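You operate a simulated robot arm through the tools that you are given. There is no shell and no other tool. Be economical: measure what you need, move in short steps, check, and stop when the job is done.

Carry out the task below with a simulated two-armed robot. There is one attempt and no reset: what you move stays moved.

## Task
Blend the green and brown tufts on the carder drum.
Fine: the brown tuft is in the red-brown drawer, shut it again; watch the drum and switch off once both are combed out; dial and brush lever end as they began; leave the reset button; other tufts stay. Where these are worked on the way, their far stop is far enough and under half their travel is too little: red-brown drawer.

Only the result counts: the job must be done as asked and must still hold three seconds after the hand-in. Knocking over, shifting, dropping, spilling or breaking anything else fails it.

## Robot
Two 7-joint arms with two-finger parallel grippers on one trunk, on a base that drives. Base frame: it is fixed to the floor where the robot stands at the start and does not move with it; the origin is under the middle of the robot, x ahead of it, y to its left, z up; the surface under the hand at the start is at about z = 0.76. Lengths are in m, angles in degrees, forces in N, time in s.
The left shoulder is at the start at [0.02, 0.17, 1.153], the right one opposite. With the tool pointing down near the work surface each hand reaches from about 0.1 to 0.66 m from the robot's upright axis, wherever it stands, measured 20 degrees to its own side. Places, roughly: brush lever [0.4, 0.8, 0.9]; carder [0.4, 0.5, 0.9]; carder dial [0.2, 0.9, 0.9]; carder switch [0.2, 0.7, 0.9]; red-brown drawer [0.5, 0, 0.6]; reset button [0.3, 0.9, 0.9]. Payload 3.8 kg a hand.
Tool frame (each hand has its own): the origin (TCP) lies between the finger pads and is the grasp point; the fingertips stand 0.03 m ahead of it; z points along the fingers, y is the line along which they close. The gripper opens to 0.11 m. The fingers are 0.02 m wide and 0.01 m thick; the gripper's body (0.048 by 0.112 m) begins 0.055 m behind the TCP.
Orientation is that of the tool frame in the base frame, as a unit quaternion [x, y, z, w]. With the fingers straight down and closing along the base's y, the tool's x points along the base's -x, its y along +y and its z along -z.

## Interface
- The arms move only by the tool drive_tool. It takes "left_motion", "right_motion" or both (then of equal length, played together; a hand with none holds still); each is a list that holds one entry, the list of rows, each a list of 7 numbers: the shift along the tool's x, y, z in units of 200 mm (1.0 is 200 mm), then the turn, a rotation vector about the tool's x, y, z in units of 180 degrees (1.0 is 180 degrees), then the opening in per cent of the stroke, from 0 (shut) to 100 (fully open). In form: [[[tx, ty, tz, ax, ay, az, fingers], ...]]. A call has 1 to 8 rows; each row is the pose to reach, as a shift and turn from the pose commanded when the call began, along the tool's axes at that moment. A call with a number of a shift or a turn outside -1 to 1 is refused whole. Each row takes 0.2 s and may step no farther than 0.05 m and 8.6 degrees from the row before; otherwise, or with a gripper value out of range, the whole call is refused. A pose out of reach is approached as far as the arm can. The call stops where the force on the tool passes 40 N (or 10 N more than at its start, if that is more) or the arm is blocked; 0.2 s more then pass. Each finger travels about 0.072 m/s and halts on what it meets, pressing with about 40 N; the grip force reading is that of the motor and also rises with nothing between the fingers. The clock runs only during rows and for 0.2 s after the last one: add rows that repeat a pose to give the fingers time. The reply holds the time, the measured pose of the TCP, the force on the tool along the base axes, the opening and the grip force, in the units named above and with some noise, with the torque about the TCP (base axes, N m) and any sound that the robot's microphone picked up.
- Cameras (640 x 400 px; columns grow to the right, rows downward): "scene" is now at [0.0962, 0.0246, 1.288]; the picture's right is [0.30, -0.95, 0.00], its down [-0.70, -0.22, -0.68] and it looks along [0.64, 0.20, -0.74] (base axes); focal length 214 px, centre (320, 200). "left" rides on the left gripper at [0.072, -0.017, -0.103] in its tool frame; the picture's right is [0.23, 0.97, 0.00], its down [-0.76, 0.18, -0.62] and it looks along [-0.61, 0.14, 0.78] (tool axes); focal length 222 px, centre (320, 200). "right" rides on the right gripper at [0.072, 0.017, -0.103] in its tool frame; the picture's right is [-0.23, 0.97, 0.00], its down [-0.76, -0.18, -0.62] and it looks along [-0.61, -0.14, 0.78] (tool axes); focal length 222 px, centre (320, 200). There is no depth. A picture from a camera that has moved, and an enlarged one, comes with that camera's place and axes in the base frame and with its lens.
- grab_frame(camera): a new picture of that camera. No time passes.
- slide_trunk(by): slides the trunk up (or, below 0, down) by that many m; the arms and the scene camera ride with it, the base frame stays. It gives what a move gives, with no picture.
- roll_base(legs): drives the robot by 1 to 6 legs, each [ahead, turn to the left] in m and degrees, along the robot's own axes; the way and the turn of a leg run together, so that a leg with both is an arc; at most 1.5 m and 180 degrees a leg. The arms and the cameras ride along, it lands a little off, and it stops where it bumps. It gives what a move gives.
- turn_head(pan, tilt): turns the head with the scene camera to pan (to the left, within 80 degrees either way) and tilt (down, from -29 to 69), counted from straight ahead of the robot. It gives what a move gives.
- inspect(camera, box): a new picture of the part [left, top, right, bottom] of that camera's present view, enlarged. No time passes.
- close_job(): hands the job in; it is judged then, once.

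Go step by step. Nothing tells you exact positions but the pictures and the camera data: compare them with the known pose of the tool, close in by small moves and look again before you grip or let go. The budget is 120 turns and 88 pictures, counting those below and the enlarged ones. Unless the task says otherwise, let go and move clear before handing in, and close with one line.

The tools are called after "Request:" by a JSON object that holds its "fn" and its "kwargs". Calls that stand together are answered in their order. drive_tool: Moves the arms, as the interface text tells. Its arguments: {"type":"object","properties":{"left_motion":{"type":"array","items":{"type":"array","items":{"type":"array","items":{"type":"number"}}}},"right_motion":{"type":"array","items":{"type":"array","items":{"type":"array","items":{"type":"number"}}}}},"required":[]} The other tools are called the same way: slide_trunk (by) slides the trunk up or down; roll_base (legs) drives the base; turn_head (pan, tilt) turns the head that bears the scene camera; grab_frame (camera) takes a picture; inspect (camera, box) takes an enlarged picture of a part of a camera's view; close_job () hands the job in.

At the start:

```text
clock: 0.0
left_tool_pos: [0.407, 0.4191, 1.2361]
left_tool_rot: [0.0, 1.0, -0.001, 0.0]
left_ft_force: [0.1, -0.3, 0.0]
left_ft_torque: [0.02, 0.01, -0.05]
left_grip_width: 0.1099
left_grip_force: 0.0
right_tool_pos: [0.4215, 0.0009, 1.2054]
right_tool_rot: [0.0, 1.0, 0.0, -0.001]
right_ft_force: [0.3, -0.5, -0.3]
right_ft_torque: [-0.04, 0.0, 0.01]
right_grip_width: 0.1101
right_grip_force: 0.1
trunk travel left (down, up): [-0.25, 0.32]
robot x, y, heading: [-0.0028, 0.0011, 0.1]
head pan, tilt: [17.6, 47.5]
```

scene: 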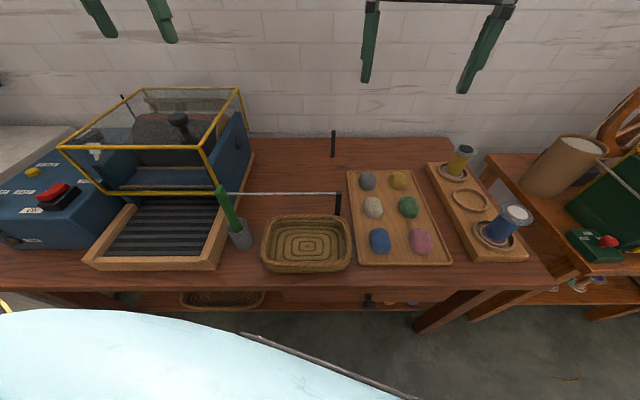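
right: 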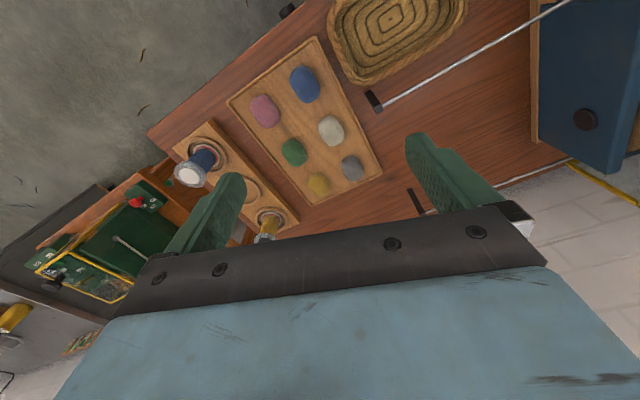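
left: 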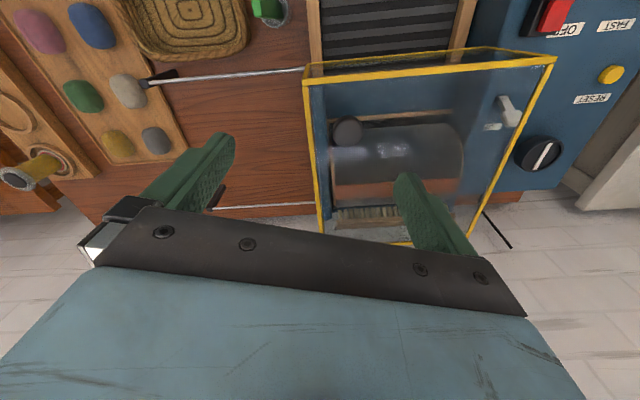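

I see the carder at left with a yellow-framed guard, the drum, a feed bed, a red switch, a tray of tufts, and a drawer under the table edge. I'll look closer at these first.

Request:
{"fn": "inspect", "kwargs": {"camera": "scene", "box": [0, 80, 260, 280]}}

Request:
{"fn": "inspect", "kwargs": {"camera": "left", "box": [290, 0, 640, 220]}}

Request:
{"fn": "turn_head", "kwargs": {"pan": 0, "tilt": 60}}

Request:
{"fn": "grab_frame", "kwargs": {"camera": "scene"}}

```text
2.00 times, centred on (130, 180) of scene
camera zoom: at [0.0962, 0.0246, 1.288], right [0.3, -0.95, 0.0], down [-0.7, -0.22, -0.68], along [0.64, 0.2, -0.74], focal length 429 px, centre (700, 240)
```

zoom: 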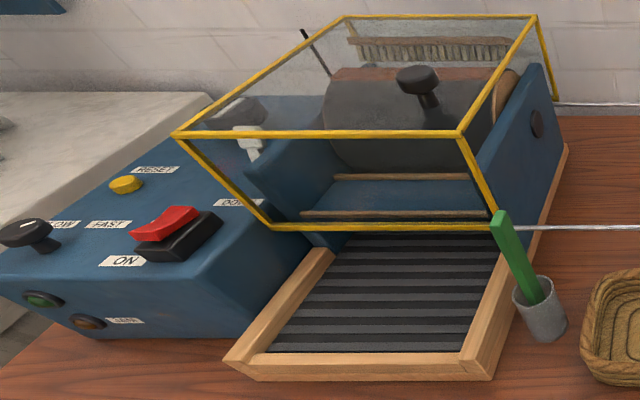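

```text
1.82 times, centred on (465, 110) of left
camera zoom: at [0.3343, 0.4011, 1.3386], right [-0.23, 0.97, 0.0], down [0.76, 0.18, 0.62], along [0.61, 0.14, -0.78], focal length 404 px, centre (56, 364)
```

zoom: 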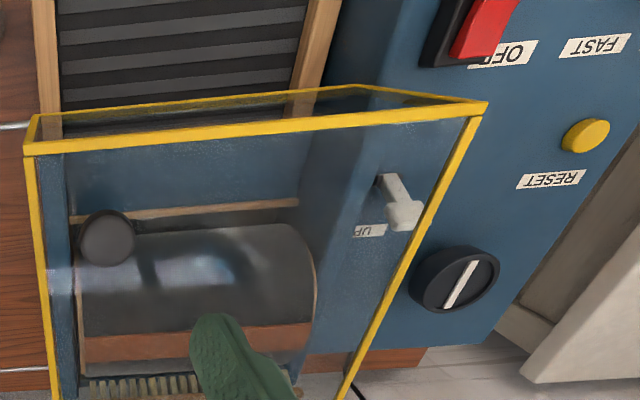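

```text
clock: 0.8
left_tool_pos: [0.4075, 0.4184, 1.2359]
left_tool_rot: [-0.001, 1.0, 0.0, 0.0]
left_ft_force: [-0.7, 0.4, -0.2]
left_ft_torque: [0.0, 0.0, -0.02]
left_grip_width: 0.1102
left_grip_force: 0.1
right_tool_pos: [0.4218, 0.0008, 1.2063]
right_tool_rot: [0.0, 1.0, 0.0, 0.0]
right_ft_force: [-0.2, -1.2, -0.5]
right_ft_torque: [0.01, 0.01, 0.0]
right_grip_width: 0.1099
right_grip_force: 0.2
trunk travel left (down, up): [-0.25, 0.32]
robot x, y, heading: [0.0007, 0.0019, -0.1]
head pan, tilt: [0.0, 60.0]
```

```text
82 pictures are left
camera scene: at [0.0874, 0.0007, 1.2721], right [0.0, -1.0, 0.0], down [-0.87, 0.0, -0.5], along [0.5, 0.0, -0.87], focal length 214 px, centre (320, 200)
```

scene: 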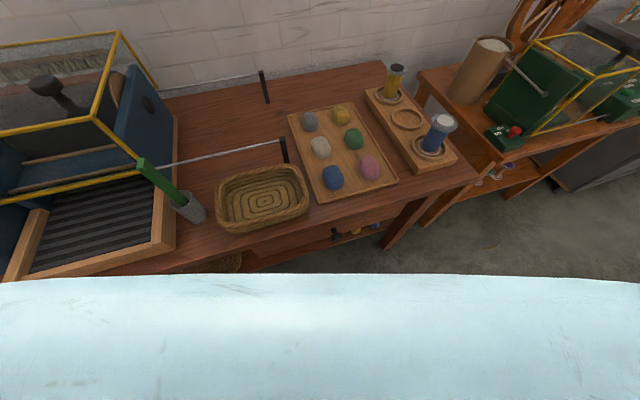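

Robot body hides the drawer. I'll back away and look from farther off.

Request:
{"fn": "roll_base", "kwargs": {"legs": [[-0.55, 0]]}}

Request:
{"fn": "turn_head", "kwargs": {"pan": 12, "tilt": 38}}

Request:
{"fn": "grab_frame", "kwargs": {"camera": "scene"}}

```text
clock: 4.0
left_tool_pos: [-0.1428, 0.4191, 1.2358]
left_tool_rot: [0.001, 1.0, -0.001, 0.0]
left_ft_force: [-0.6, 0.7, 0.6]
left_ft_torque: [-0.01, -0.06, 0.03]
left_grip_width: 0.11
left_grip_force: 0.0
right_tool_pos: [-0.1298, 0.0009, 1.2059]
right_tool_rot: [0.001, 1.0, 0.001, 0.0]
right_ft_force: [-0.1, -0.3, 0.3]
right_ft_torque: [0.01, -0.03, -0.01]
right_grip_width: 0.1101
right_grip_force: 0.1
trunk travel left (down, up): [-0.25, 0.32]
robot x, y, heading: [-0.5516, -0.001, -0.1]
head pan, tilt: [0.0, 60.0]
```

```text
clock: 4.8
left_tool_pos: [-0.1428, 0.4185, 1.2356]
left_tool_rot: [0.001, 1.0, 0.0, 0.0]
left_ft_force: [-0.6, -0.2, -0.4]
left_ft_torque: [0.01, 0.0, 0.0]
left_grip_width: 0.11
left_grip_force: 0.1
right_tool_pos: [-0.128, 0.0006, 1.2058]
right_tool_rot: [0.002, 1.0, 0.0, 0.0]
right_ft_force: [0.4, 0.2, -0.3]
right_ft_torque: [0.0, 0.01, -0.02]
right_grip_width: 0.1102
right_grip_force: 0.1
trunk travel left (down, up): [-0.25, 0.32]
robot x, y, heading: [-0.5516, -0.0012, 0.0]
head pan, tilt: [12.0, 38.0]
```

```text
81 pictures are left
camera scene: at [-0.4459, 0.0188, 1.3018], right [0.21, -0.98, 0.0], down [-0.6, -0.13, -0.79], along [0.77, 0.16, -0.62], focal length 214 px, centre (320, 200)
```

scene: 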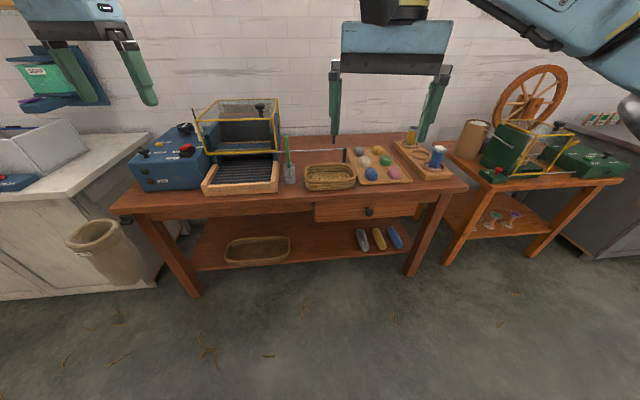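

Request:
{"fn": "inspect", "kwargs": {"camera": "scene", "box": [110, 80, 310, 205]}}

Request:
{"fn": "inspect", "kwargs": {"camera": "scene", "box": [280, 130, 480, 255]}}

```text
3.20 times, centred on (210, 142) of scene
camera zoom: at [-0.4459, 0.0188, 1.3018], right [0.21, -0.98, 0.0], down [-0.6, -0.13, -0.79], along [0.77, 0.16, -0.62], focal length 686 px, centre (672, 384)
```

zoom: 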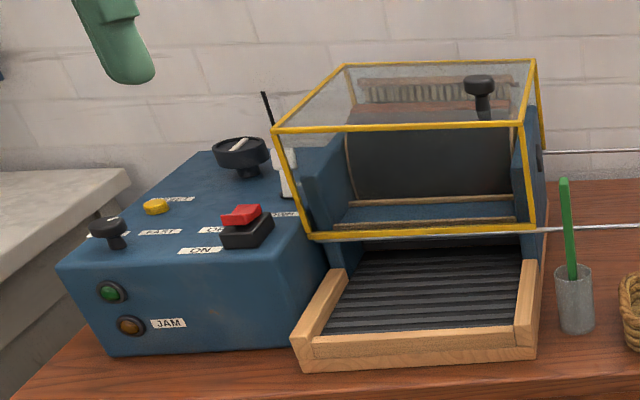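

```text
3.20 times, centred on (380, 192) of scene
camera zoom: at [-0.4459, 0.0188, 1.3018], right [0.21, -0.98, 0.0], down [-0.6, -0.13, -0.79], along [0.77, 0.16, -0.62], focal length 686 px, centre (128, 224)
```

zoom: 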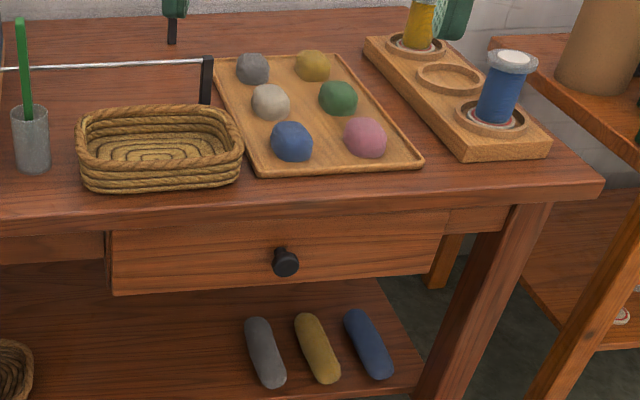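

The drawer knob is at roughly (0.31, -0.05, 0.66), with a table front edge near x=0.34. I'll drive part of the way back and bring the right hand down, tilted, in front of the knob.

Request:
{"fn": "roll_base", "kwargs": {"legs": [[0.28, 0]]}}

Request:
{"fn": "drive_tool", "kwargs": {"right_motion": [[[0, 0, 0.2, 0, -0.047, 0, 100], [0, -0.1, 0.4, 0, -0.094, 0, 100], [0, -0.2, 0.6, 0, -0.141, 0, 100], [0, -0.25, 0.8, 0, -0.188, 0, 100], [0, -0.25, 1.0, 0, -0.235, 0, 100], [0, -0.25, 1.0, 0, -0.282, 0, 100], [0, -0.25, 1.0, 0, -0.329, 0, 100]]]}}

Request:
{"fn": "turn_head", "kwargs": {"pan": 0, "tilt": 50}}

Request:
{"fn": "grab_frame", "kwargs": {"camera": "scene"}}

Request:
{"fn": "grab_frame", "kwargs": {"camera": "right"}}

```text
clock: 6.8
left_tool_pos: [0.1319, 0.4158, 1.2358]
left_tool_rot: [0.003, 1.0, 0.0, 0.0]
left_ft_force: [0.9, -0.5, 0.4]
left_ft_torque: [0.01, 0.03, -0.02]
left_grip_width: 0.11
left_grip_force: 0.0
right_tool_pos: [0.1436, -0.0011, 1.2056]
right_tool_rot: [0.003, 1.0, 0.0, 0.0]
right_ft_force: [-0.1, -0.4, -0.5]
right_ft_torque: [0.01, 0.02, 0.0]
right_grip_width: 0.11
right_grip_force: 0.1
trunk travel left (down, up): [-0.25, 0.32]
robot x, y, heading: [-0.279, -0.0001, -0.1]
head pan, tilt: [12.0, 38.0]
```

```text
clock: 8.4
left_tool_pos: [0.1325, 0.415, 1.2354]
left_tool_rot: [0.002, 1.0, 0.001, 0.0]
left_ft_force: [0.1, -0.6, -0.3]
left_ft_torque: [0.04, -0.01, 0.02]
left_grip_width: 0.1101
left_grip_force: 0.0
right_tool_pos: [0.1443, -0.0514, 1.0064]
right_tool_rot: [0.003, 0.869, -0.001, 0.495]
right_ft_force: [-0.2, -0.2, 1.1]
right_ft_torque: [0.01, 0.02, -0.01]
right_grip_width: 0.1097
right_grip_force: 0.1
trunk travel left (down, up): [-0.25, 0.32]
robot x, y, heading: [-0.2782, -0.0014, -0.3]
head pan, tilt: [12.0, 38.0]
```

```text
clock: 9.1
left_tool_pos: [0.131, 0.4155, 1.2357]
left_tool_rot: [0.002, 1.0, 0.0, -0.001]
left_ft_force: [-0.3, 0.5, 0.5]
left_ft_torque: [0.02, -0.04, 0.01]
left_grip_width: 0.1098
left_grip_force: 0.1
right_tool_pos: [0.1432, -0.052, 1.0069]
right_tool_rot: [0.003, 0.869, -0.001, 0.494]
right_ft_force: [0.4, 0.1, -0.3]
right_ft_torque: [-0.02, 0.01, 0.02]
right_grip_width: 0.11
right_grip_force: 0.0
trunk travel left (down, up): [-0.25, 0.32]
robot x, y, heading: [-0.2775, -0.0015, -0.1]
head pan, tilt: [0.0, 50.0]
```

```text
78 pictures are left
camera scene: at [-0.1802, -0.0004, 1.2847], right [0.0, -1.0, 0.0], down [-0.77, 0.0, -0.64], along [0.64, 0.0, -0.77], focal length 214 px, centre (320, 200)
```

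scene: 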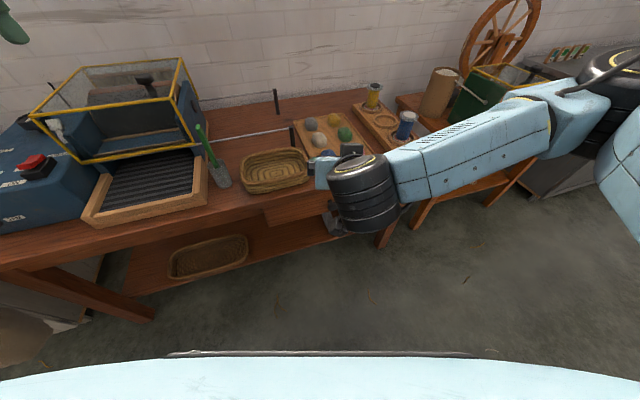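

```text
77 pictures are left
camera right: at [0.019, -0.0343, 0.9961], right [0.12, 0.97, 0.2], down [-0.15, -0.18, 0.97], along [0.98, -0.15, 0.12], focal length 222 px, centre (320, 200)
```

right: 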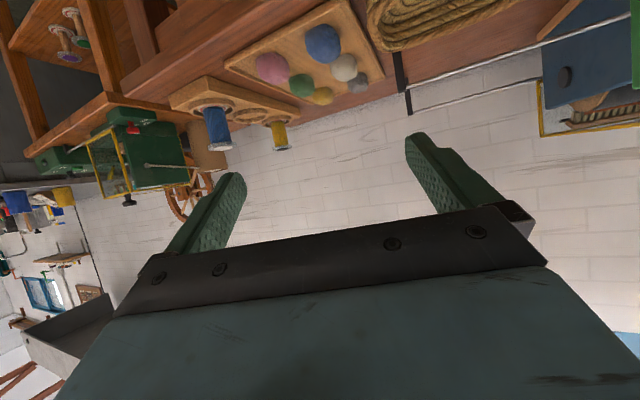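

Request:
{"fn": "drive_tool", "kwargs": {"right_motion": [[[0.167, 0, 0.158, 0, 0, 0, 100], [0.333, 0, 0.317, 0, 0, 0, 100], [0.5, 0, 0.475, 0, 0, 0, 100], [0.667, 0, 0.633, 0, 0, 0, 100], [0.833, 0, 0.792, 0, 0, 0, 100], [1.0, 0, 0.95, 0, 0, 0, 100]]]}}

Request:
{"fn": "grab_frame", "kwargs": {"camera": "right"}}

Request:
{"fn": "inspect", "kwargs": {"camera": "scene", "box": [240, 130, 440, 255]}}

```text
clock: 10.5
left_tool_pos: [0.1322, 0.4156, 1.2356]
left_tool_rot: [0.003, 1.0, 0.0, 0.0]
left_ft_force: [0.1, 0.0, -0.2]
left_ft_torque: [0.01, 0.0, 0.0]
left_grip_width: 0.11
left_grip_force: 0.0
right_tool_pos: [0.207, -0.0453, 0.7386]
right_tool_rot: [0.005, 0.87, -0.005, 0.492]
right_ft_force: [0.0, 0.2, -0.2]
right_ft_torque: [0.02, 0.0, -0.01]
right_grip_width: 0.11
right_grip_force: 0.2
right hand out of reach, approached as far as the arm can: row 6
trunk travel left (down, up): [-0.25, 0.32]
robot x, y, heading: [-0.2795, -0.0001, -0.3]
head pan, tilt: [0.0, 50.0]
```

```text
76 pictures are left
camera right: at [0.0823, -0.0281, 0.7299], right [0.13, 0.97, 0.19], down [-0.14, -0.17, 0.97], along [0.98, -0.15, 0.12], focal length 222 px, centre (320, 200)
```

right: 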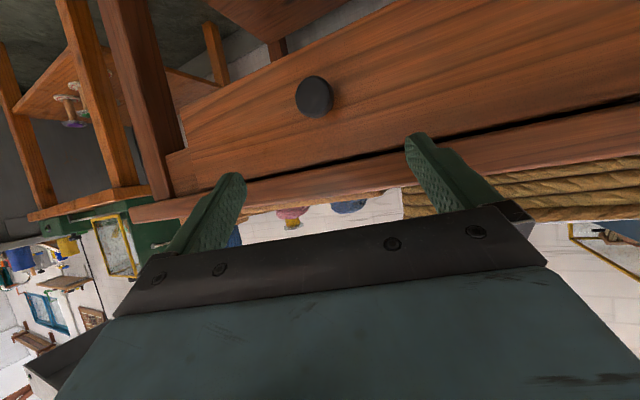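

```text
3.20 times, centred on (340, 192) of scene
camera zoom: at [-0.18, -0.0004, 1.2846], right [-0.01, -1.0, 0.0], down [-0.77, 0.0, -0.64], along [0.64, 0.0, -0.77], focal length 686 px, centre (256, 224)
```

zoom: 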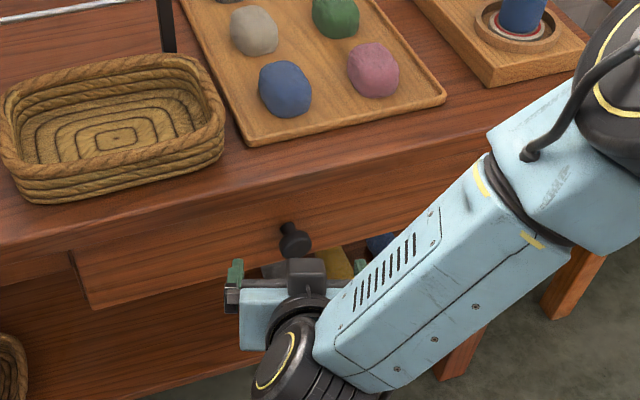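

Knob triangulated to (0.32, -0.047, 0.652). I lower the trunk for reach and then approach.

Request:
{"fn": "slide_trunk", "kwargs": {"by": -0.12}}

Request:
{"fn": "drive_tool", "kwargs": {"right_motion": [[[-0.214, 0, -0.045, 0, 0, 0, 100], [-0.428, -0.01, -0.09, 0, 0, 0, 100], [-0.428, -0.01, 0.07, 0, 0, 0, 100], [-0.428, -0.01, 0.23, 0, 0, 0, 100], [-0.428, -0.01, 0.36, 0, 0, 0, 100]]]}}

Request:
{"fn": "inspect", "kwargs": {"camera": "scene", "box": [240, 100, 440, 225]}}

Request:
{"fn": "grab_frame", "kwargs": {"camera": "right"}}

```text
clock: 12.0
left_tool_pos: [0.1314, 0.416, 1.116]
left_tool_rot: [0.002, 1.0, 0.0, 0.0]
left_ft_force: [0.6, -0.3, 0.7]
left_ft_torque: [0.0, 0.0, -0.01]
left_grip_width: 0.1102
left_grip_force: 0.1
right_tool_pos: [0.2057, -0.0446, 0.6207]
right_tool_rot: [0.004, 0.87, -0.005, 0.492]
right_ft_force: [-0.8, -1.0, -0.5]
right_ft_torque: [0.01, -0.02, 0.0]
right_grip_width: 0.11
right_grip_force: 0.1
trunk travel left (down, up): [-0.13, 0.44]
robot x, y, heading: [-0.2791, -0.0003, -0.3]
head pan, tilt: [0.0, 50.0]
```

```text
clock: 13.1
left_tool_pos: [0.1308, 0.4148, 1.1169]
left_tool_rot: [0.002, 1.0, 0.001, 0.0]
left_ft_force: [0.0, 0.0, -1.1]
left_ft_torque: [0.01, -0.02, 0.04]
left_grip_width: 0.1101
left_grip_force: 0.0
right_tool_pos: [0.2902, -0.0468, 0.6697]
right_tool_rot: [0.002, 0.871, 0.0, 0.491]
right_ft_force: [-15.3, -6.1, 9.8]
right_ft_torque: [0.56, -0.17, 0.82]
right_grip_width: 0.1067
right_grip_force: 0.0
trunk travel left (down, up): [-0.13, 0.44]
robot x, y, heading: [-0.2786, -0.0013, -0.6]
head pan, tilt: [0.0, 50.0]
stopped in row 5 (right hand): the force on the tool passed its limit at 65 N (the readings are from after the stop); the commanded pose is now the measured one
```

```text
3.20 times, centred on (340, 162) of scene
camera zoom: at [-0.1817, -0.001, 1.1649], right [-0.01, -1.0, 0.0], down [-0.77, 0.01, -0.64], along [0.64, 0.0, -0.77], focal length 686 px, centre (256, 320)
```

zoom: 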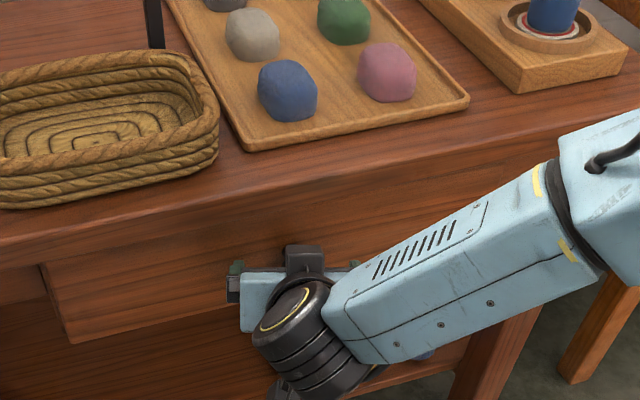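

```text
73 pictures are left
camera right: at [0.1655, -0.0293, 0.66], right [0.12, 0.97, 0.2], down [-0.14, -0.18, 0.97], along [0.98, -0.15, 0.12], focal length 222 px, centre (320, 200)
```

right: 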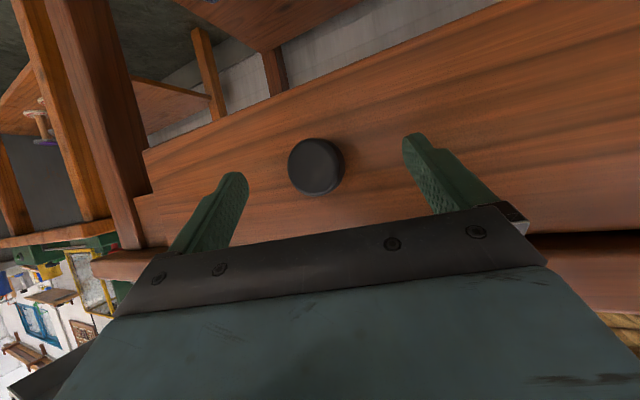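

Fingertips met the drawer front, with the knob between the fingers but slightly low. I back off a bit, shift down 1 cm, and close.

Request:
{"fn": "drive_tool", "kwargs": {"right_motion": [[[0, 0, -0.04, 0, 0, 0, 100], [0.06, 0, -0.03, 0, 0, 0, 100], [0.06, 0, -0.03, 0, 0, 0, 60], [0.06, 0, -0.03, 0, 0, 0, 20], [0.06, 0, -0.03, 0, 0, 0, 10], [0.06, 0, -0.03, 0, 0, 0, 10], [0.06, 0, -0.03, 0, 0, 0, 10]]]}}

Request:
{"fn": "grab_frame", "kwargs": {"camera": "right"}}

```text
clock: 14.7
left_tool_pos: [0.1308, 0.4148, 1.115]
left_tool_rot: [0.003, 1.0, 0.0, 0.0]
left_ft_force: [0.1, 0.2, -0.2]
left_ft_torque: [-0.01, 0.01, 0.02]
left_grip_width: 0.11
left_grip_force: 0.0
right_tool_pos: [0.2827, -0.0498, 0.661]
right_tool_rot: [0.005, 0.871, -0.003, 0.491]
right_ft_force: [-1.8, -8.3, -0.6]
right_ft_torque: [-0.27, -0.05, -0.28]
right_grip_width: 0.0374
right_grip_force: 45.1
trunk travel left (down, up): [-0.13, 0.44]
robot x, y, heading: [-0.2779, -0.0017, -0.7]
head pan, tilt: [0.0, 50.0]
```

```text
72 pictures are left
camera right: at [0.1565, -0.0313, 0.652], right [0.13, 0.97, 0.19], down [-0.14, -0.18, 0.97], along [0.98, -0.15, 0.12], focal length 222 px, centre (320, 200)
```

right: 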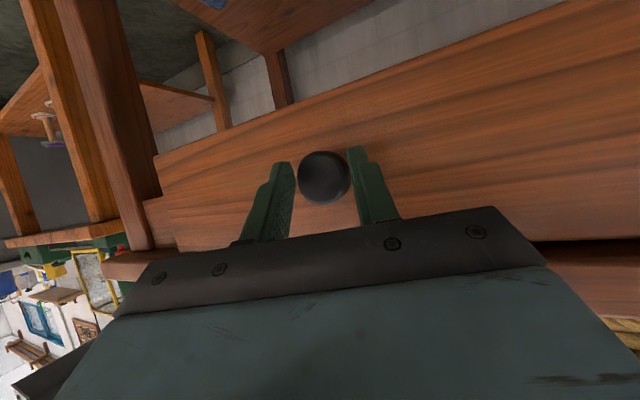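

Knob gripped (37 mm). Pull the drawer out.

Request:
{"fn": "drive_tool", "kwargs": {"right_motion": [[[0.085, 0, -0.143, 0, 0, 0, 10], [0.17, 0, -0.287, 0, 0, 0, 10], [0.255, 0, -0.43, 0, 0, 0, 10], [0.34, 0, -0.573, 0, 0, 0, 10], [0.425, 0, -0.717, 0, 0, 0, 10], [0.51, 0, -0.86, 0, 0, 0, 10]]]}}

Request:
{"fn": "grab_frame", "kwargs": {"camera": "scene"}}

```text
clock: 15.2
left_tool_pos: [0.1332, 0.4146, 1.1151]
left_tool_rot: [0.004, 1.0, 0.0, 0.0]
left_ft_force: [0.7, -1.1, -0.8]
left_ft_torque: [0.0, 0.01, -0.04]
left_grip_width: 0.1099
left_grip_force: 0.0
right_tool_pos: [0.2437, -0.0556, 0.659]
right_tool_rot: [0.009, 0.87, -0.01, 0.493]
right_ft_force: [-21.9, 1.8, 5.0]
right_ft_torque: [-1.1, 0.49, -2.12]
right_grip_width: 0.0272
right_grip_force: 31.0
trunk travel left (down, up): [-0.13, 0.44]
robot x, y, heading: [-0.2768, -0.0003, -0.3]
head pan, tilt: [0.0, 50.0]
stopped in row 2 (right hand): the force on the tool passed its limit at 46 N (the readings are from after the stop); the commanded pose is now the measured one
```

```text
71 pictures are left
camera scene: at [-0.18, -0.0006, 1.1647], right [-0.01, -1.0, 0.0], down [-0.77, 0.01, -0.64], along [0.64, -0.01, -0.77], focal length 214 px, centre (320, 200)
```

scene: 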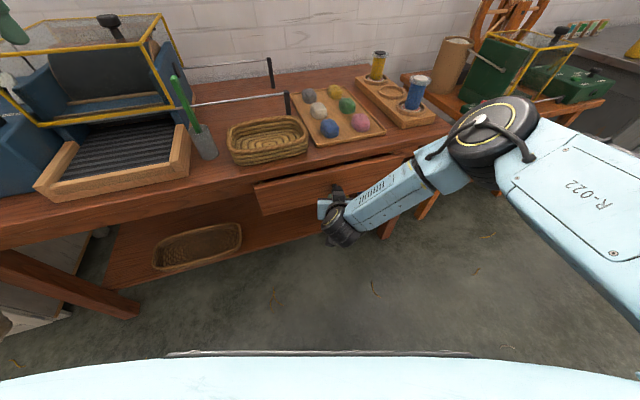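

The drawer came part-way but the grip is slipping; I check the hand view.

Request:
{"fn": "grab_frame", "kwargs": {"camera": "right"}}

Request:
{"fn": "inspect", "kwargs": {"camera": "scene", "box": [240, 130, 440, 255]}}

```text
70 pictures are left
camera right: at [0.1182, -0.0361, 0.6511], right [0.14, 0.97, 0.19], down [-0.15, -0.17, 0.98], along [0.98, -0.17, 0.12], focal length 222 px, centre (320, 200)
```

right: 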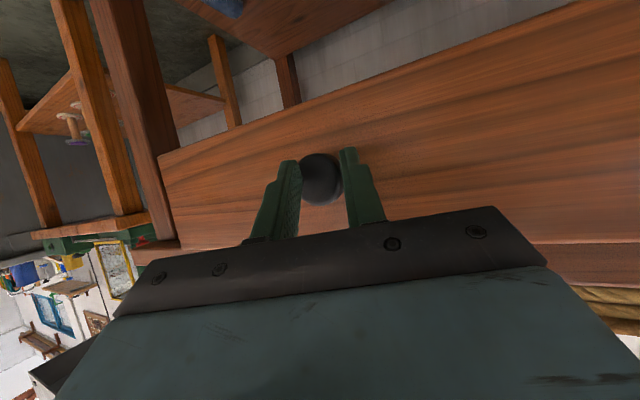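

```text
3.20 times, centred on (340, 192) of scene
camera zoom: at [-0.18, -0.0006, 1.1647], right [-0.01, -1.0, 0.0], down [-0.77, 0.01, -0.64], along [0.64, -0.01, -0.77], focal length 686 px, centre (256, 224)
```

zoom: 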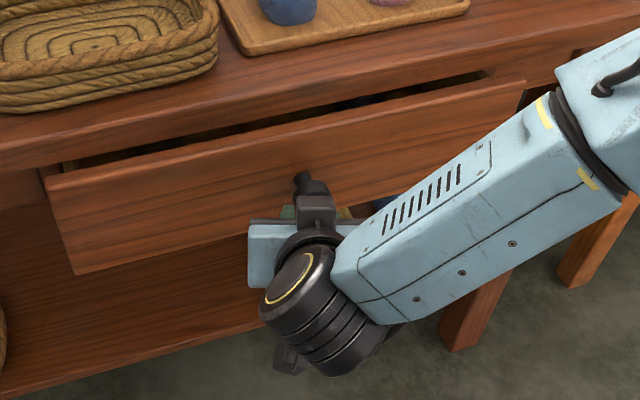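

Regrip deeper and more level, then pull slowly.

Request:
{"fn": "drive_tool", "kwargs": {"right_motion": [[[0, 0, 0, 0, 0, 0, 60], [0, 0, 0, 0, 0, 0, 60], [0.03, 0, 0.0, 0, -0.045, 0, 60], [0.04, 0, 0.03, 0, -0.09, 0, 60], [0.04, 0, 0.06, 0, -0.09, 0, 40], [0.04, 0, 0.06, 0, -0.09, 0, 5], [0.04, 0, 0.06, 0, -0.09, 0, 5], [0.04, 0, 0.06, 0, -0.09, 0, 5]]]}}

Request:
{"fn": "grab_frame", "kwargs": {"camera": "right"}}

```text
clock: 17.0
left_tool_pos: [0.1328, 0.4152, 1.1154]
left_tool_rot: [0.004, 1.0, 0.0, -0.001]
left_ft_force: [-1.0, 0.1, -0.1]
left_ft_torque: [-0.01, 0.0, 0.01]
left_grip_width: 0.1099
left_grip_force: 0.1
right_tool_pos: [0.2461, -0.0206, 0.6854]
right_tool_rot: [0.017, 0.797, -0.024, 0.604]
right_ft_force: [0.2, 0.8, 0.1]
right_ft_torque: [0.01, -0.02, -0.01]
right_grip_width: 0.0055
right_grip_force: 0.1
right hand out of reach, approached as far as the arm can: row 3, 4, 5, 6, 7, 8
trunk travel left (down, up): [-0.13, 0.44]
robot x, y, heading: [-0.2785, 0.0024, -0.4]
head pan, tilt: [0.0, 50.0]
```

```text
68 pictures are left
camera right: at [0.1298, 0.0029, 0.6418], right [0.12, 0.97, 0.2], down [-0.4, -0.14, 0.9], along [0.91, -0.19, 0.38], focal length 222 px, centre (320, 200)
```

right: 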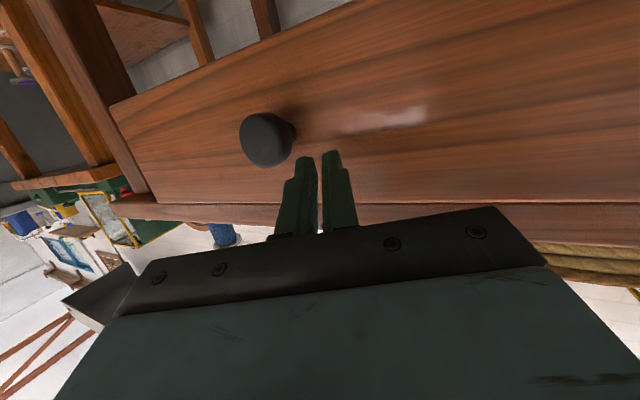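

The steep tilt is out of reach. I'll back off, turn the fingers straight down, and grip the knob from above, in front of the drawer face.

Request:
{"fn": "drive_tool", "kwargs": {"right_motion": [[[-0.05, 0, -0.1, 0, 0.045, 0, 60], [-0.12, 0, -0.25, 0, 0.09, 0, 60], [-0.2, 0, -0.39, 0, 0.135, 0, 60], [-0.31, 0, -0.39, 0, 0.18, 0, 60], [-0.31, 0, -0.39, 0, 0.225, 0, 60], [-0.31, 0, -0.39, 0, 0.27, 0, 60], [-0.31, 0, -0.39, 0, 0.315, 0, 60], [-0.31, 0, -0.39, 0, 0.36, 0, 60]]]}}

Request:
{"fn": "grab_frame", "kwargs": {"camera": "right"}}

```text
clock: 18.8
left_tool_pos: [0.1339, 0.4154, 1.1143]
left_tool_rot: [0.003, 1.0, 0.0, -0.001]
left_ft_force: [-0.8, 0.5, 0.2]
left_ft_torque: [-0.01, 0.01, 0.0]
left_grip_width: 0.1098
left_grip_force: 0.0
right_tool_pos: [0.1854, -0.0141, 0.7643]
right_tool_rot: [0.014, 0.996, -0.005, 0.093]
right_ft_force: [-0.1, -0.1, -0.2]
right_ft_torque: [0.01, 0.0, 0.01]
right_grip_width: 0.0659
right_grip_force: 0.1
trunk travel left (down, up): [-0.13, 0.44]
robot x, y, heading: [-0.28, -0.0007, -0.6]
head pan, tilt: [0.0, 50.0]
```

```text
67 pictures are left
camera right: at [0.0967, 0.0049, 0.8519], right [0.25, 0.97, 0.03], down [0.63, -0.19, 0.75], along [0.74, -0.17, -0.66], focal length 222 px, centre (320, 200)
```

right: 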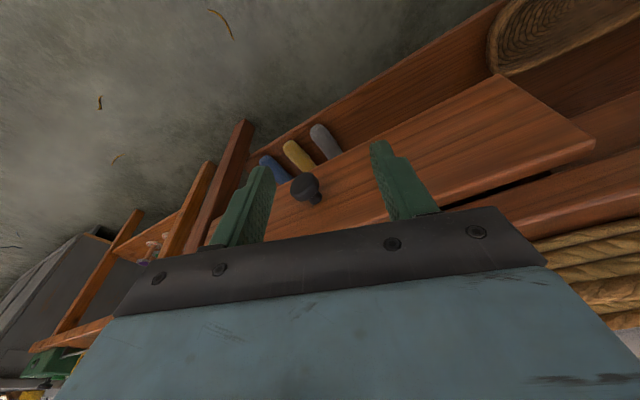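

Request:
{"fn": "inspect", "kwargs": {"camera": "scene", "box": [240, 130, 440, 255]}}

```text
3.20 times, centred on (340, 192) of scene
camera zoom: at [-0.1798, -0.0012, 1.1646], right [-0.01, -1.0, 0.0], down [-0.77, 0.01, -0.64], along [0.64, -0.01, -0.77], focal length 686 px, centre (256, 224)
```

zoom: 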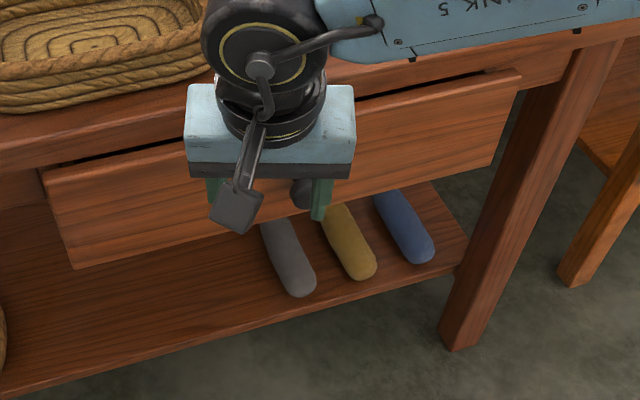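

Approach the knob from above with fingers nearly vertical.

Request:
{"fn": "drive_tool", "kwargs": {"right_motion": [[[-0.15, -0.1, 0.08, 0, 0, 0, 85], [-0.3, -0.19, 0.2, 0, 0, 0, 85], [-0.385, -0.19, 0.4, 0, 0, 0, 85], [-0.385, -0.19, 0.52, 0, 0, 0, 85], [-0.385, -0.19, 0.62, 0, 0, 0, 85]]]}}

Request:
{"fn": "grab_frame", "kwargs": {"camera": "right"}}

```text
clock: 20.0
left_tool_pos: [0.1336, 0.4146, 1.1155]
left_tool_rot: [0.003, 1.0, 0.0, 0.0]
left_ft_force: [-0.3, 0.2, 0.5]
left_ft_torque: [-0.04, 0.01, 0.01]
left_grip_width: 0.1101
left_grip_force: 0.0
right_tool_pos: [0.2826, -0.0577, 0.6564]
right_tool_rot: [0.015, 0.995, -0.008, 0.094]
right_ft_force: [-1.0, 0.1, -1.1]
right_ft_torque: [-0.02, 0.03, 0.07]
right_grip_width: 0.0933
right_grip_force: 0.0
trunk travel left (down, up): [-0.13, 0.44]
robot x, y, heading: [-0.276, 0.0035, -0.5]
head pan, tilt: [0.0, 50.0]
```

```text
65 pictures are left
camera right: at [0.1941, -0.0375, 0.7438], right [0.25, 0.97, 0.03], down [0.63, -0.19, 0.76], along [0.74, -0.17, -0.65], focal length 222 px, centre (320, 200)
```

right: 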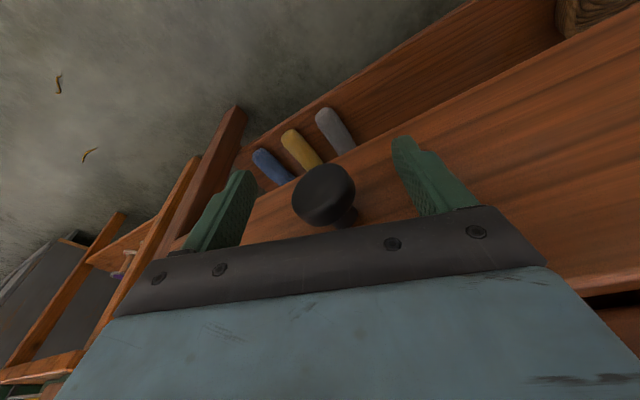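

Well aligned. Close and pull slowly.

Request:
{"fn": "drive_tool", "kwargs": {"right_motion": [[[0, 0, 0, 0, 0, 0, 50], [0, 0, 0, 0, 0, 0, 20], [0, 0, 0, 0, 0, 0, 5], [0, 0, 0, 0, 0, 0, 5], [0.08, 0, -0.016, 0, 0, 0, 5], [0.16, 0, -0.031, 0, 0, 0, 5], [0.24, 0, -0.047, 0, 0, 0, 5], [0.32, 0, -0.062, 0, 0, 0, 5]]]}}

Request:
{"fn": "grab_frame", "kwargs": {"camera": "scene"}}

```text
clock: 21.5
left_tool_pos: [0.1343, 0.4132, 1.1149]
left_tool_rot: [0.003, 1.0, 0.0, -0.001]
left_ft_force: [0.4, -0.5, -0.4]
left_ft_torque: [0.01, 0.03, -0.01]
left_grip_width: 0.1101
left_grip_force: 0.0
right_tool_pos: [0.2472, -0.068, 0.6566]
right_tool_rot: [0.024, 0.995, -0.018, 0.097]
right_ft_force: [0.2, -4.1, -0.9]
right_ft_torque: [0.6, -0.21, 0.28]
right_grip_width: 0.0375
right_grip_force: 45.1
trunk travel left (down, up): [-0.13, 0.44]
robot x, y, heading: [-0.2765, -0.0031, -0.7]
head pan, tilt: [0.0, 50.0]
stopped in row 7 (right hand): the force on the tool passed its limit at 44 N (the readings are from after the stop); the commanded pose is now the measured one
```

```text
64 pictures are left
camera scene: at [-0.1797, -0.0016, 1.1646], right [-0.01, -1.0, 0.0], down [-0.77, 0.01, -0.64], along [0.64, -0.01, -0.77], focal length 214 px, centre (320, 200)
```

scene: 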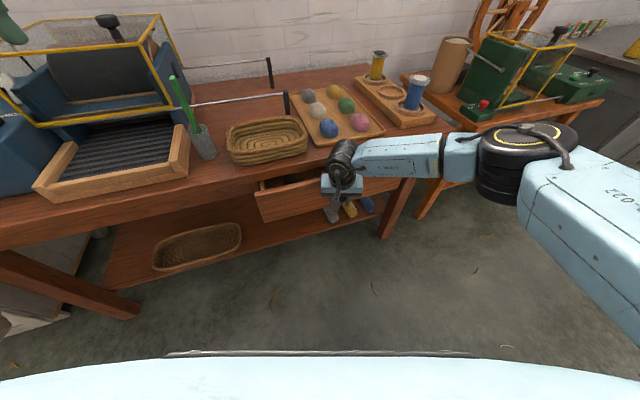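

The table is turned about 16° to my axes, so the drawer slides along (-0.96, -0.28). I'll pull along that.

Request:
{"fn": "drive_tool", "kwargs": {"right_motion": [[[0.1, -0.035, -0.019, 0, 0, 0, 5], [0.215, -0.076, -0.04, 0, 0, 0, 5], [0.33, -0.117, -0.062, 0, 0, 0, 5], [0.446, -0.158, -0.083, 0, 0, 0, 5], [0.562, -0.199, -0.105, 0, 0, 0, 5], [0.677, -0.24, -0.126, 0, 0, 0, 5], [0.8, -0.283, -0.149, 0, 0, 0, 5], [0.93, -0.329, -0.173, 0, 0, 0, 5]]]}}

Request:
{"fn": "grab_frame", "kwargs": {"camera": "scene"}}

```text
clock: 23.3
left_tool_pos: [0.1331, 0.4122, 1.1138]
left_tool_rot: [0.005, 1.0, 0.0, -0.001]
left_ft_force: [0.7, 0.4, -0.6]
left_ft_torque: [0.02, 0.0, -0.01]
left_grip_width: 0.1103
left_grip_force: 0.0
right_tool_pos: [0.069, -0.1248, 0.6573]
right_tool_rot: [0.027, 0.994, -0.021, 0.1]
right_ft_force: [1.9, -7.1, -0.4]
right_ft_torque: [0.53, -0.4, 0.29]
right_grip_width: 0.0375
right_grip_force: 45.1
trunk travel left (down, up): [-0.13, 0.44]
robot x, y, heading: [-0.2758, -0.0027, -0.6]
head pan, tilt: [0.0, 50.0]
stopped in row 8 (right hand): the force on the tool passed its limit at 44 N (the readings are from after the stop); the commanded pose is now the measured one
```

```text
63 pictures are left
camera scene: at [-0.1795, -0.0026, 1.1646], right [-0.01, -1.0, 0.0], down [-0.77, 0.01, -0.64], along [0.64, -0.01, -0.77], focal length 214 px, centre (320, 200)
```

scene: 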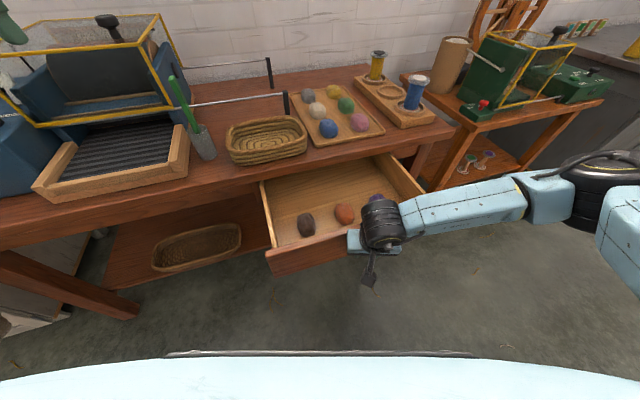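

Drawer open at its stop, with brown and orange tufts (maybe a third) inside. Release the knob, lift, and look.

Request:
{"fn": "drive_tool", "kwargs": {"right_motion": [[[0, 0, 0, 0, 0, 0, 60], [0, 0, 0, 0, 0, 0, 85], [0, 0, -0.2, 0, 0, 0, 85], [0, 0, -0.42, 0, 0, 0, 85], [0, 0, -0.65, 0, 0, 0, 85], [0, 0, -0.85, 0, 0.03, 0, 85], [0, 0, -1, 0, 0.06, 0, 85]]]}}

Request:
{"fn": "inspect", "kwargs": {"camera": "scene", "box": [220, 130, 460, 280]}}

Request:
{"fn": "grab_frame", "kwargs": {"camera": "right"}}

```text
clock: 24.9
left_tool_pos: [0.1336, 0.4127, 1.1143]
left_tool_rot: [0.004, 1.0, 0.0, -0.001]
left_ft_force: [0.9, -0.5, 0.0]
left_ft_torque: [0.02, 0.03, 0.03]
left_grip_width: 0.1103
left_grip_force: 0.1
right_tool_pos: [0.029, -0.1123, 0.8529]
right_tool_rot: [0.028, 0.999, -0.019, 0.004]
right_ft_force: [-0.9, 0.8, -0.3]
right_ft_torque: [0.05, -0.01, -0.01]
right_grip_width: 0.0934
right_grip_force: 0.2
trunk travel left (down, up): [-0.13, 0.44]
robot x, y, heading: [-0.2763, -0.0042, -0.8]
head pan, tilt: [0.0, 50.0]
```

```text
2.67 times, centred on (340, 205) of scene
camera zoom: at [-0.1797, -0.0022, 1.1646], right [-0.01, -1.0, 0.0], down [-0.77, 0.01, -0.64], along [0.64, -0.01, -0.77], focal length 572 px, centre (267, 187)
```

zoom: 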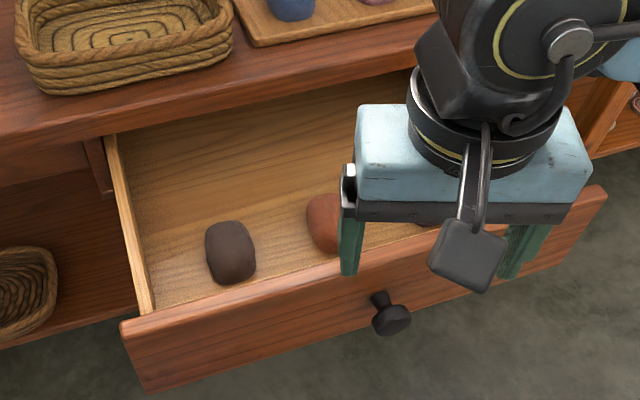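

```text
61 pictures are left
camera right: at [-0.042, -0.0886, 0.954], right [0.28, 0.96, -0.03], down [0.75, -0.2, 0.64], along [0.6, -0.2, -0.77], focal length 222 px, centre (320, 200)
```

right: 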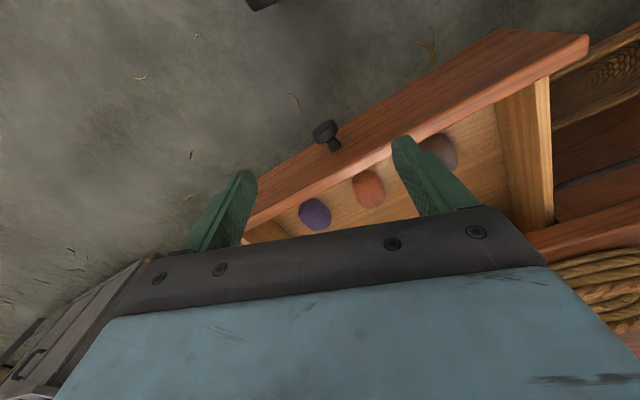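

Brown (dark) tuft is at about (0.156, 0.031, 0.645). I'll use the left hand for brown and keep the right hand free to shut the drawer; first move the right away and the left over.

Request:
{"fn": "drive_tool", "kwargs": {"left_motion": [[[0, -0.16, 0, 0, 0, -0.022, 90], [0, -0.36, 0, 0, 0, -0.044, 90], [0, -0.58, 0, 0, 0, -0.066, 90], [0, -0.8, 0.05, 0, 0, -0.089, 90], [0, -1.0, 0.1, 0, 0, -0.089, 90]]], "right_motion": [[[0, -0.2, 0, 0, 0, 0, 85], [0, -0.4, -0.05, 0, 0, 0, 85], [0, -0.6, -0.1, 0, 0, 0, 85], [0, -0.8, -0.15, 0, 0, 0, 85], [0, -1.0, -0.2, 0, 0, 0, 85]]]}}

Request:
{"fn": "inspect", "kwargs": {"camera": "scene", "box": [220, 130, 460, 280]}}

```text
clock: 26.1
left_tool_pos: [0.1301, 0.2117, 1.0971]
left_tool_rot: [-0.135, 0.991, 0.0, -0.001]
left_ft_force: [-0.4, -0.5, 0.1]
left_ft_torque: [0.01, 0.01, 0.02]
left_grip_width: 0.0988
left_grip_force: 0.1
right_tool_pos: [0.0182, -0.3134, 0.8968]
right_tool_rot: [0.027, 0.999, -0.019, 0.005]
right_ft_force: [-0.5, 0.6, 0.5]
right_ft_torque: [0.01, 0.0, 0.0]
right_grip_width: 0.0935
right_grip_force: 0.0
trunk travel left (down, up): [-0.13, 0.44]
robot x, y, heading: [-0.2798, -0.0023, -0.7]
head pan, tilt: [0.0, 50.0]
```

```text
2.67 times, centred on (340, 205) of scene
camera zoom: at [-0.1798, -0.0031, 1.1647], right [-0.01, -1.0, 0.0], down [-0.77, 0.01, -0.64], along [0.64, -0.01, -0.77], focal length 572 px, centre (267, 187)
```

zoom: 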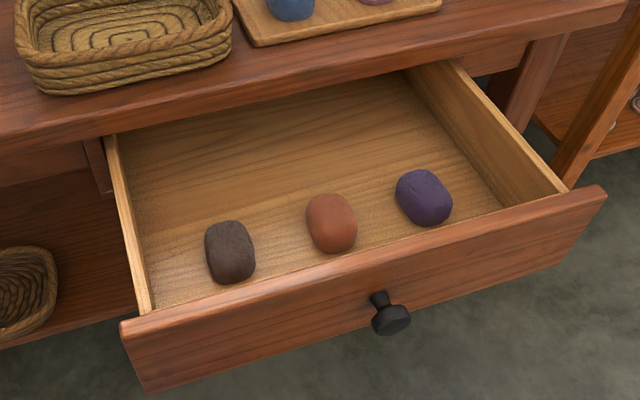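

Request:
{"fn": "drive_tool", "kwargs": {"left_motion": [[[0.02, -0.2, 0.05, 0, 0, 0, 90], [0.04, -0.4, 0.15, 0, 0, 0, 90], [0.06, -0.6, 0.28, 0, 0, 0, 90], [0.08, -0.75, 0.45, 0, 0, 0, 90], [0.1, -0.87, 0.65, 0, 0, 0, 90], [0.117, -0.907, 0.85, 0, 0, 0, 90], [0.117, -0.907, 1.0, 0, 0, 0, 90]]]}}

Request:
{"fn": "grab_frame", "kwargs": {"camera": "left"}}

```text
clock: 27.7
left_tool_pos: [0.1589, 0.0329, 0.8933]
left_tool_rot: [-0.136, 0.991, 0.001, 0.0]
left_ft_force: [-0.3, -0.3, 0.9]
left_ft_torque: [0.0, 0.01, 0.02]
left_grip_width: 0.0991
left_grip_force: 0.0
right_tool_pos: [0.0192, -0.3135, 0.8974]
right_tool_rot: [0.028, 0.999, -0.019, 0.005]
right_ft_force: [0.0, -0.4, 0.3]
right_ft_torque: [-0.03, 0.01, -0.01]
right_grip_width: 0.0936
right_grip_force: 0.0
trunk travel left (down, up): [-0.13, 0.44]
robot x, y, heading: [-0.2767, -0.0042, -0.7]
head pan, tilt: [0.0, 50.0]
```

```text
59 pictures are left
camera left: at [0.0936, -0.004, 0.9973], right [-0.48, 0.88, 0.0], down [0.69, 0.38, 0.62], along [0.55, 0.3, -0.78], focal length 222 px, centre (320, 200)
```

left: 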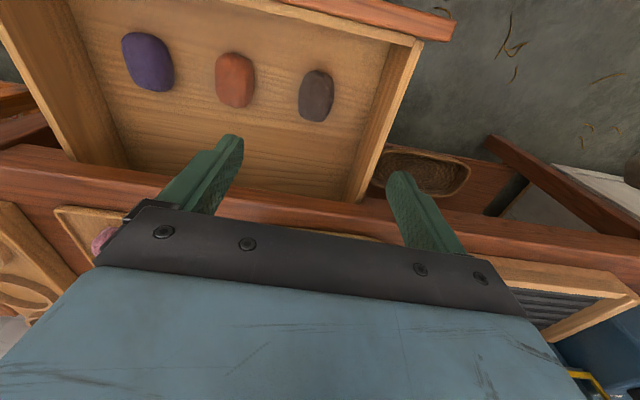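

Request:
{"fn": "drive_tool", "kwargs": {"left_motion": [[[-0.02, 0, 0.22, 0, 0, 0, 80], [-0.02, 0, 0.44, 0, 0, 0, 80], [-0.02, 0, 0.66, 0, 0, 0, 80], [-0.02, 0, 0.84, 0, 0, 0, 80], [-0.02, 0, 1.0, 0, 0, 0, 80]]]}}

Request:
{"fn": "grab_frame", "kwargs": {"camera": "left"}}

Request:
{"fn": "inspect", "kwargs": {"camera": "scene", "box": [220, 130, 460, 280]}}

```text
clock: 28.9
left_tool_pos: [0.1637, 0.0346, 0.6965]
left_tool_rot: [-0.135, 0.991, 0.001, 0.0]
left_ft_force: [0.1, -0.4, 0.4]
left_ft_torque: [-0.03, 0.01, 0.01]
left_grip_width: 0.0882
left_grip_force: 0.0
right_tool_pos: [0.0179, -0.3133, 0.8976]
right_tool_rot: [0.028, 0.999, -0.017, 0.005]
right_ft_force: [-0.5, 0.5, -0.6]
right_ft_torque: [0.0, -0.01, -0.02]
right_grip_width: 0.0936
right_grip_force: 0.1
trunk travel left (down, up): [-0.13, 0.44]
robot x, y, heading: [-0.2787, -0.0008, -0.4]
head pan, tilt: [0.0, 50.0]
```

```text
58 pictures are left
camera left: at [0.0971, -0.0017, 0.7992], right [-0.48, 0.88, 0.0], down [0.69, 0.38, 0.62], along [0.55, 0.3, -0.78], focal length 222 px, centre (320, 200)
```

left: 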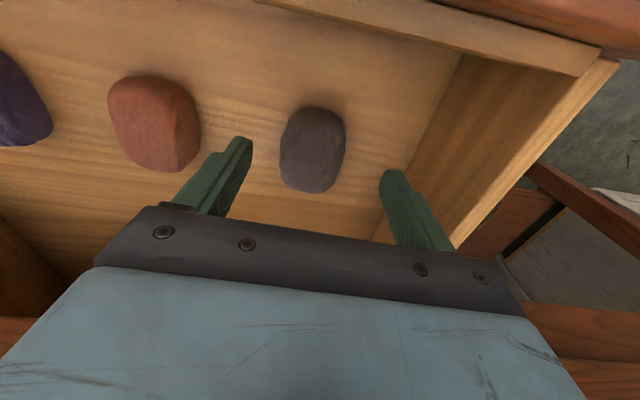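

```text
2.67 times, centred on (340, 205) of scene
camera zoom: at [-0.1797, -0.0023, 1.1647], right [-0.01, -1.0, 0.0], down [-0.77, 0.01, -0.64], along [0.64, -0.01, -0.77], focal length 572 px, centre (267, 187)
```

zoom: 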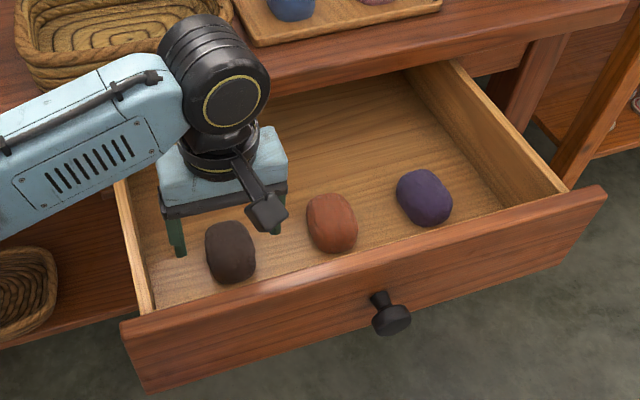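

Aligned. Descend and grip.

Request:
{"fn": "drive_tool", "kwargs": {"left_motion": [[[-0.009, -0.02, 0.11, 0, 0, 0, 80], [-0.009, -0.02, 0.22, 0, 0, 0, 80], [-0.009, -0.02, 0.22, 0, 0, 0, 50], [-0.009, -0.02, 0.22, 0, 0, 0, 25], [-0.009, -0.02, 0.22, 0, 0, 0, 20], [-0.009, -0.02, 0.22, 0, 0, 0, 20]]]}}

```text
clock: 30.3
left_tool_pos: [0.165, 0.031, 0.6502]
left_tool_rot: [-0.135, 0.991, 0.0, -0.001]
left_ft_force: [0.7, 0.2, 0.0]
left_ft_torque: [-0.04, 0.0, -0.01]
left_grip_width: 0.0505
left_grip_force: 39.9
right_tool_pos: [0.0184, -0.3141, 0.8971]
right_tool_rot: [0.028, 0.999, -0.018, 0.005]
right_ft_force: [0.0, 0.3, 0.3]
right_ft_torque: [-0.01, -0.03, 0.03]
right_grip_width: 0.0937
right_grip_force: 0.1
trunk travel left (down, up): [-0.13, 0.44]
robot x, y, heading: [-0.277, -0.0057, -0.7]
head pan, tilt: [0.0, 50.0]
```

Brown tuft held (50 mm). Lift it, and bring the closed right hand in front of the knob to push the drawer shut.

Request:
{"fn": "drive_tool", "kwargs": {"left_motion": [[[0, 0, -0.15, 0, 0, 0, 20], [0, 0, -0.35, 0, 0, 0, 20], [0, 0, -0.55, 0, 0, 0, 20], [0, 0, -0.75, 0, 0, 0, 20], [0, 0, -0.95, 0, 0, 0, 20], [0, 0.15, -1, 0, 0, 0, 20], [0, 0.35, -1, 0, 0, 0, 20], [0, 0.5, -1, 0, 0, 0, 20]]], "right_motion": [[[0.01, 0, 0, 0, 0, -0.045, 50], [0.02, 0, 0, 0, 0, -0.08, 20], [0.047, 0.1, 0, 0, 0, -0.107, 0], [0.047, 0.3, 0.1, 0, 0, -0.107, 0], [0.047, 0.5, 0.25, 0, 0, -0.107, 0], [0.047, 0.7, 0.4, 0, 0, -0.107, 0], [0.047, 0.85, 0.55, 0, 0, -0.107, 0], [0.047, 0.915, 0.7, 0, 0, -0.107, 0]]]}}

Request:
{"fn": "grab_frame", "kwargs": {"camera": "scene"}}

Request:
{"fn": "grab_frame", "kwargs": {"camera": "right"}}

```text
clock: 32.1
left_tool_pos: [0.1384, 0.1258, 0.8485]
left_tool_rot: [-0.136, 0.991, 0.0, -0.001]
left_ft_force: [-0.9, 0.5, 0.2]
left_ft_torque: [0.01, -0.01, -0.01]
left_grip_width: 0.0505
left_grip_force: 40.3
right_tool_pos: [0.0211, -0.1336, 0.7533]
right_tool_rot: [-0.139, 0.99, -0.019, 0.002]
right_ft_force: [0.0, 0.5, -0.1]
right_ft_torque: [0.0, 0.0, -0.02]
right_grip_width: 0.0001
right_grip_force: 37.9
trunk travel left (down, up): [-0.13, 0.44]
robot x, y, heading: [-0.2781, 0.0025, -0.7]
head pan, tilt: [0.0, 50.0]
```

```text
56 pictures are left
camera scene: at [-0.1797, -0.002, 1.1647], right [-0.01, -1.0, 0.0], down [-0.77, 0.01, -0.64], along [0.64, -0.01, -0.77], focal length 214 px, centre (320, 200)
```

scene: 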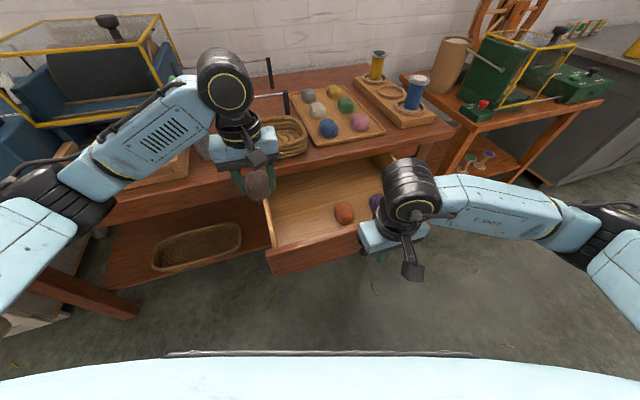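

```text
55 pictures are left
camera right: at [-0.0538, -0.135, 0.8555], right [-0.05, 1.0, -0.04], down [0.78, 0.06, 0.63], along [0.63, 0.0, -0.78], focal length 222 px, centre (320, 200)
```

right: 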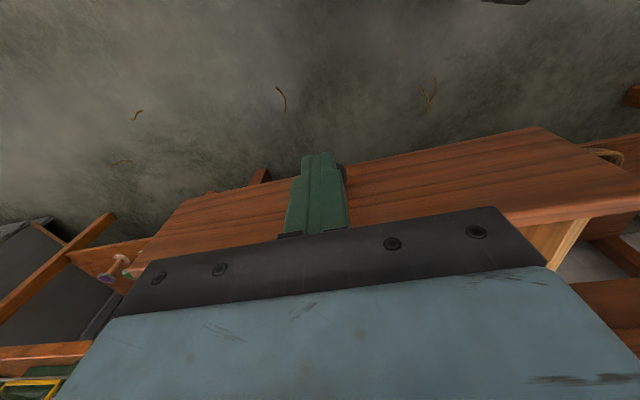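

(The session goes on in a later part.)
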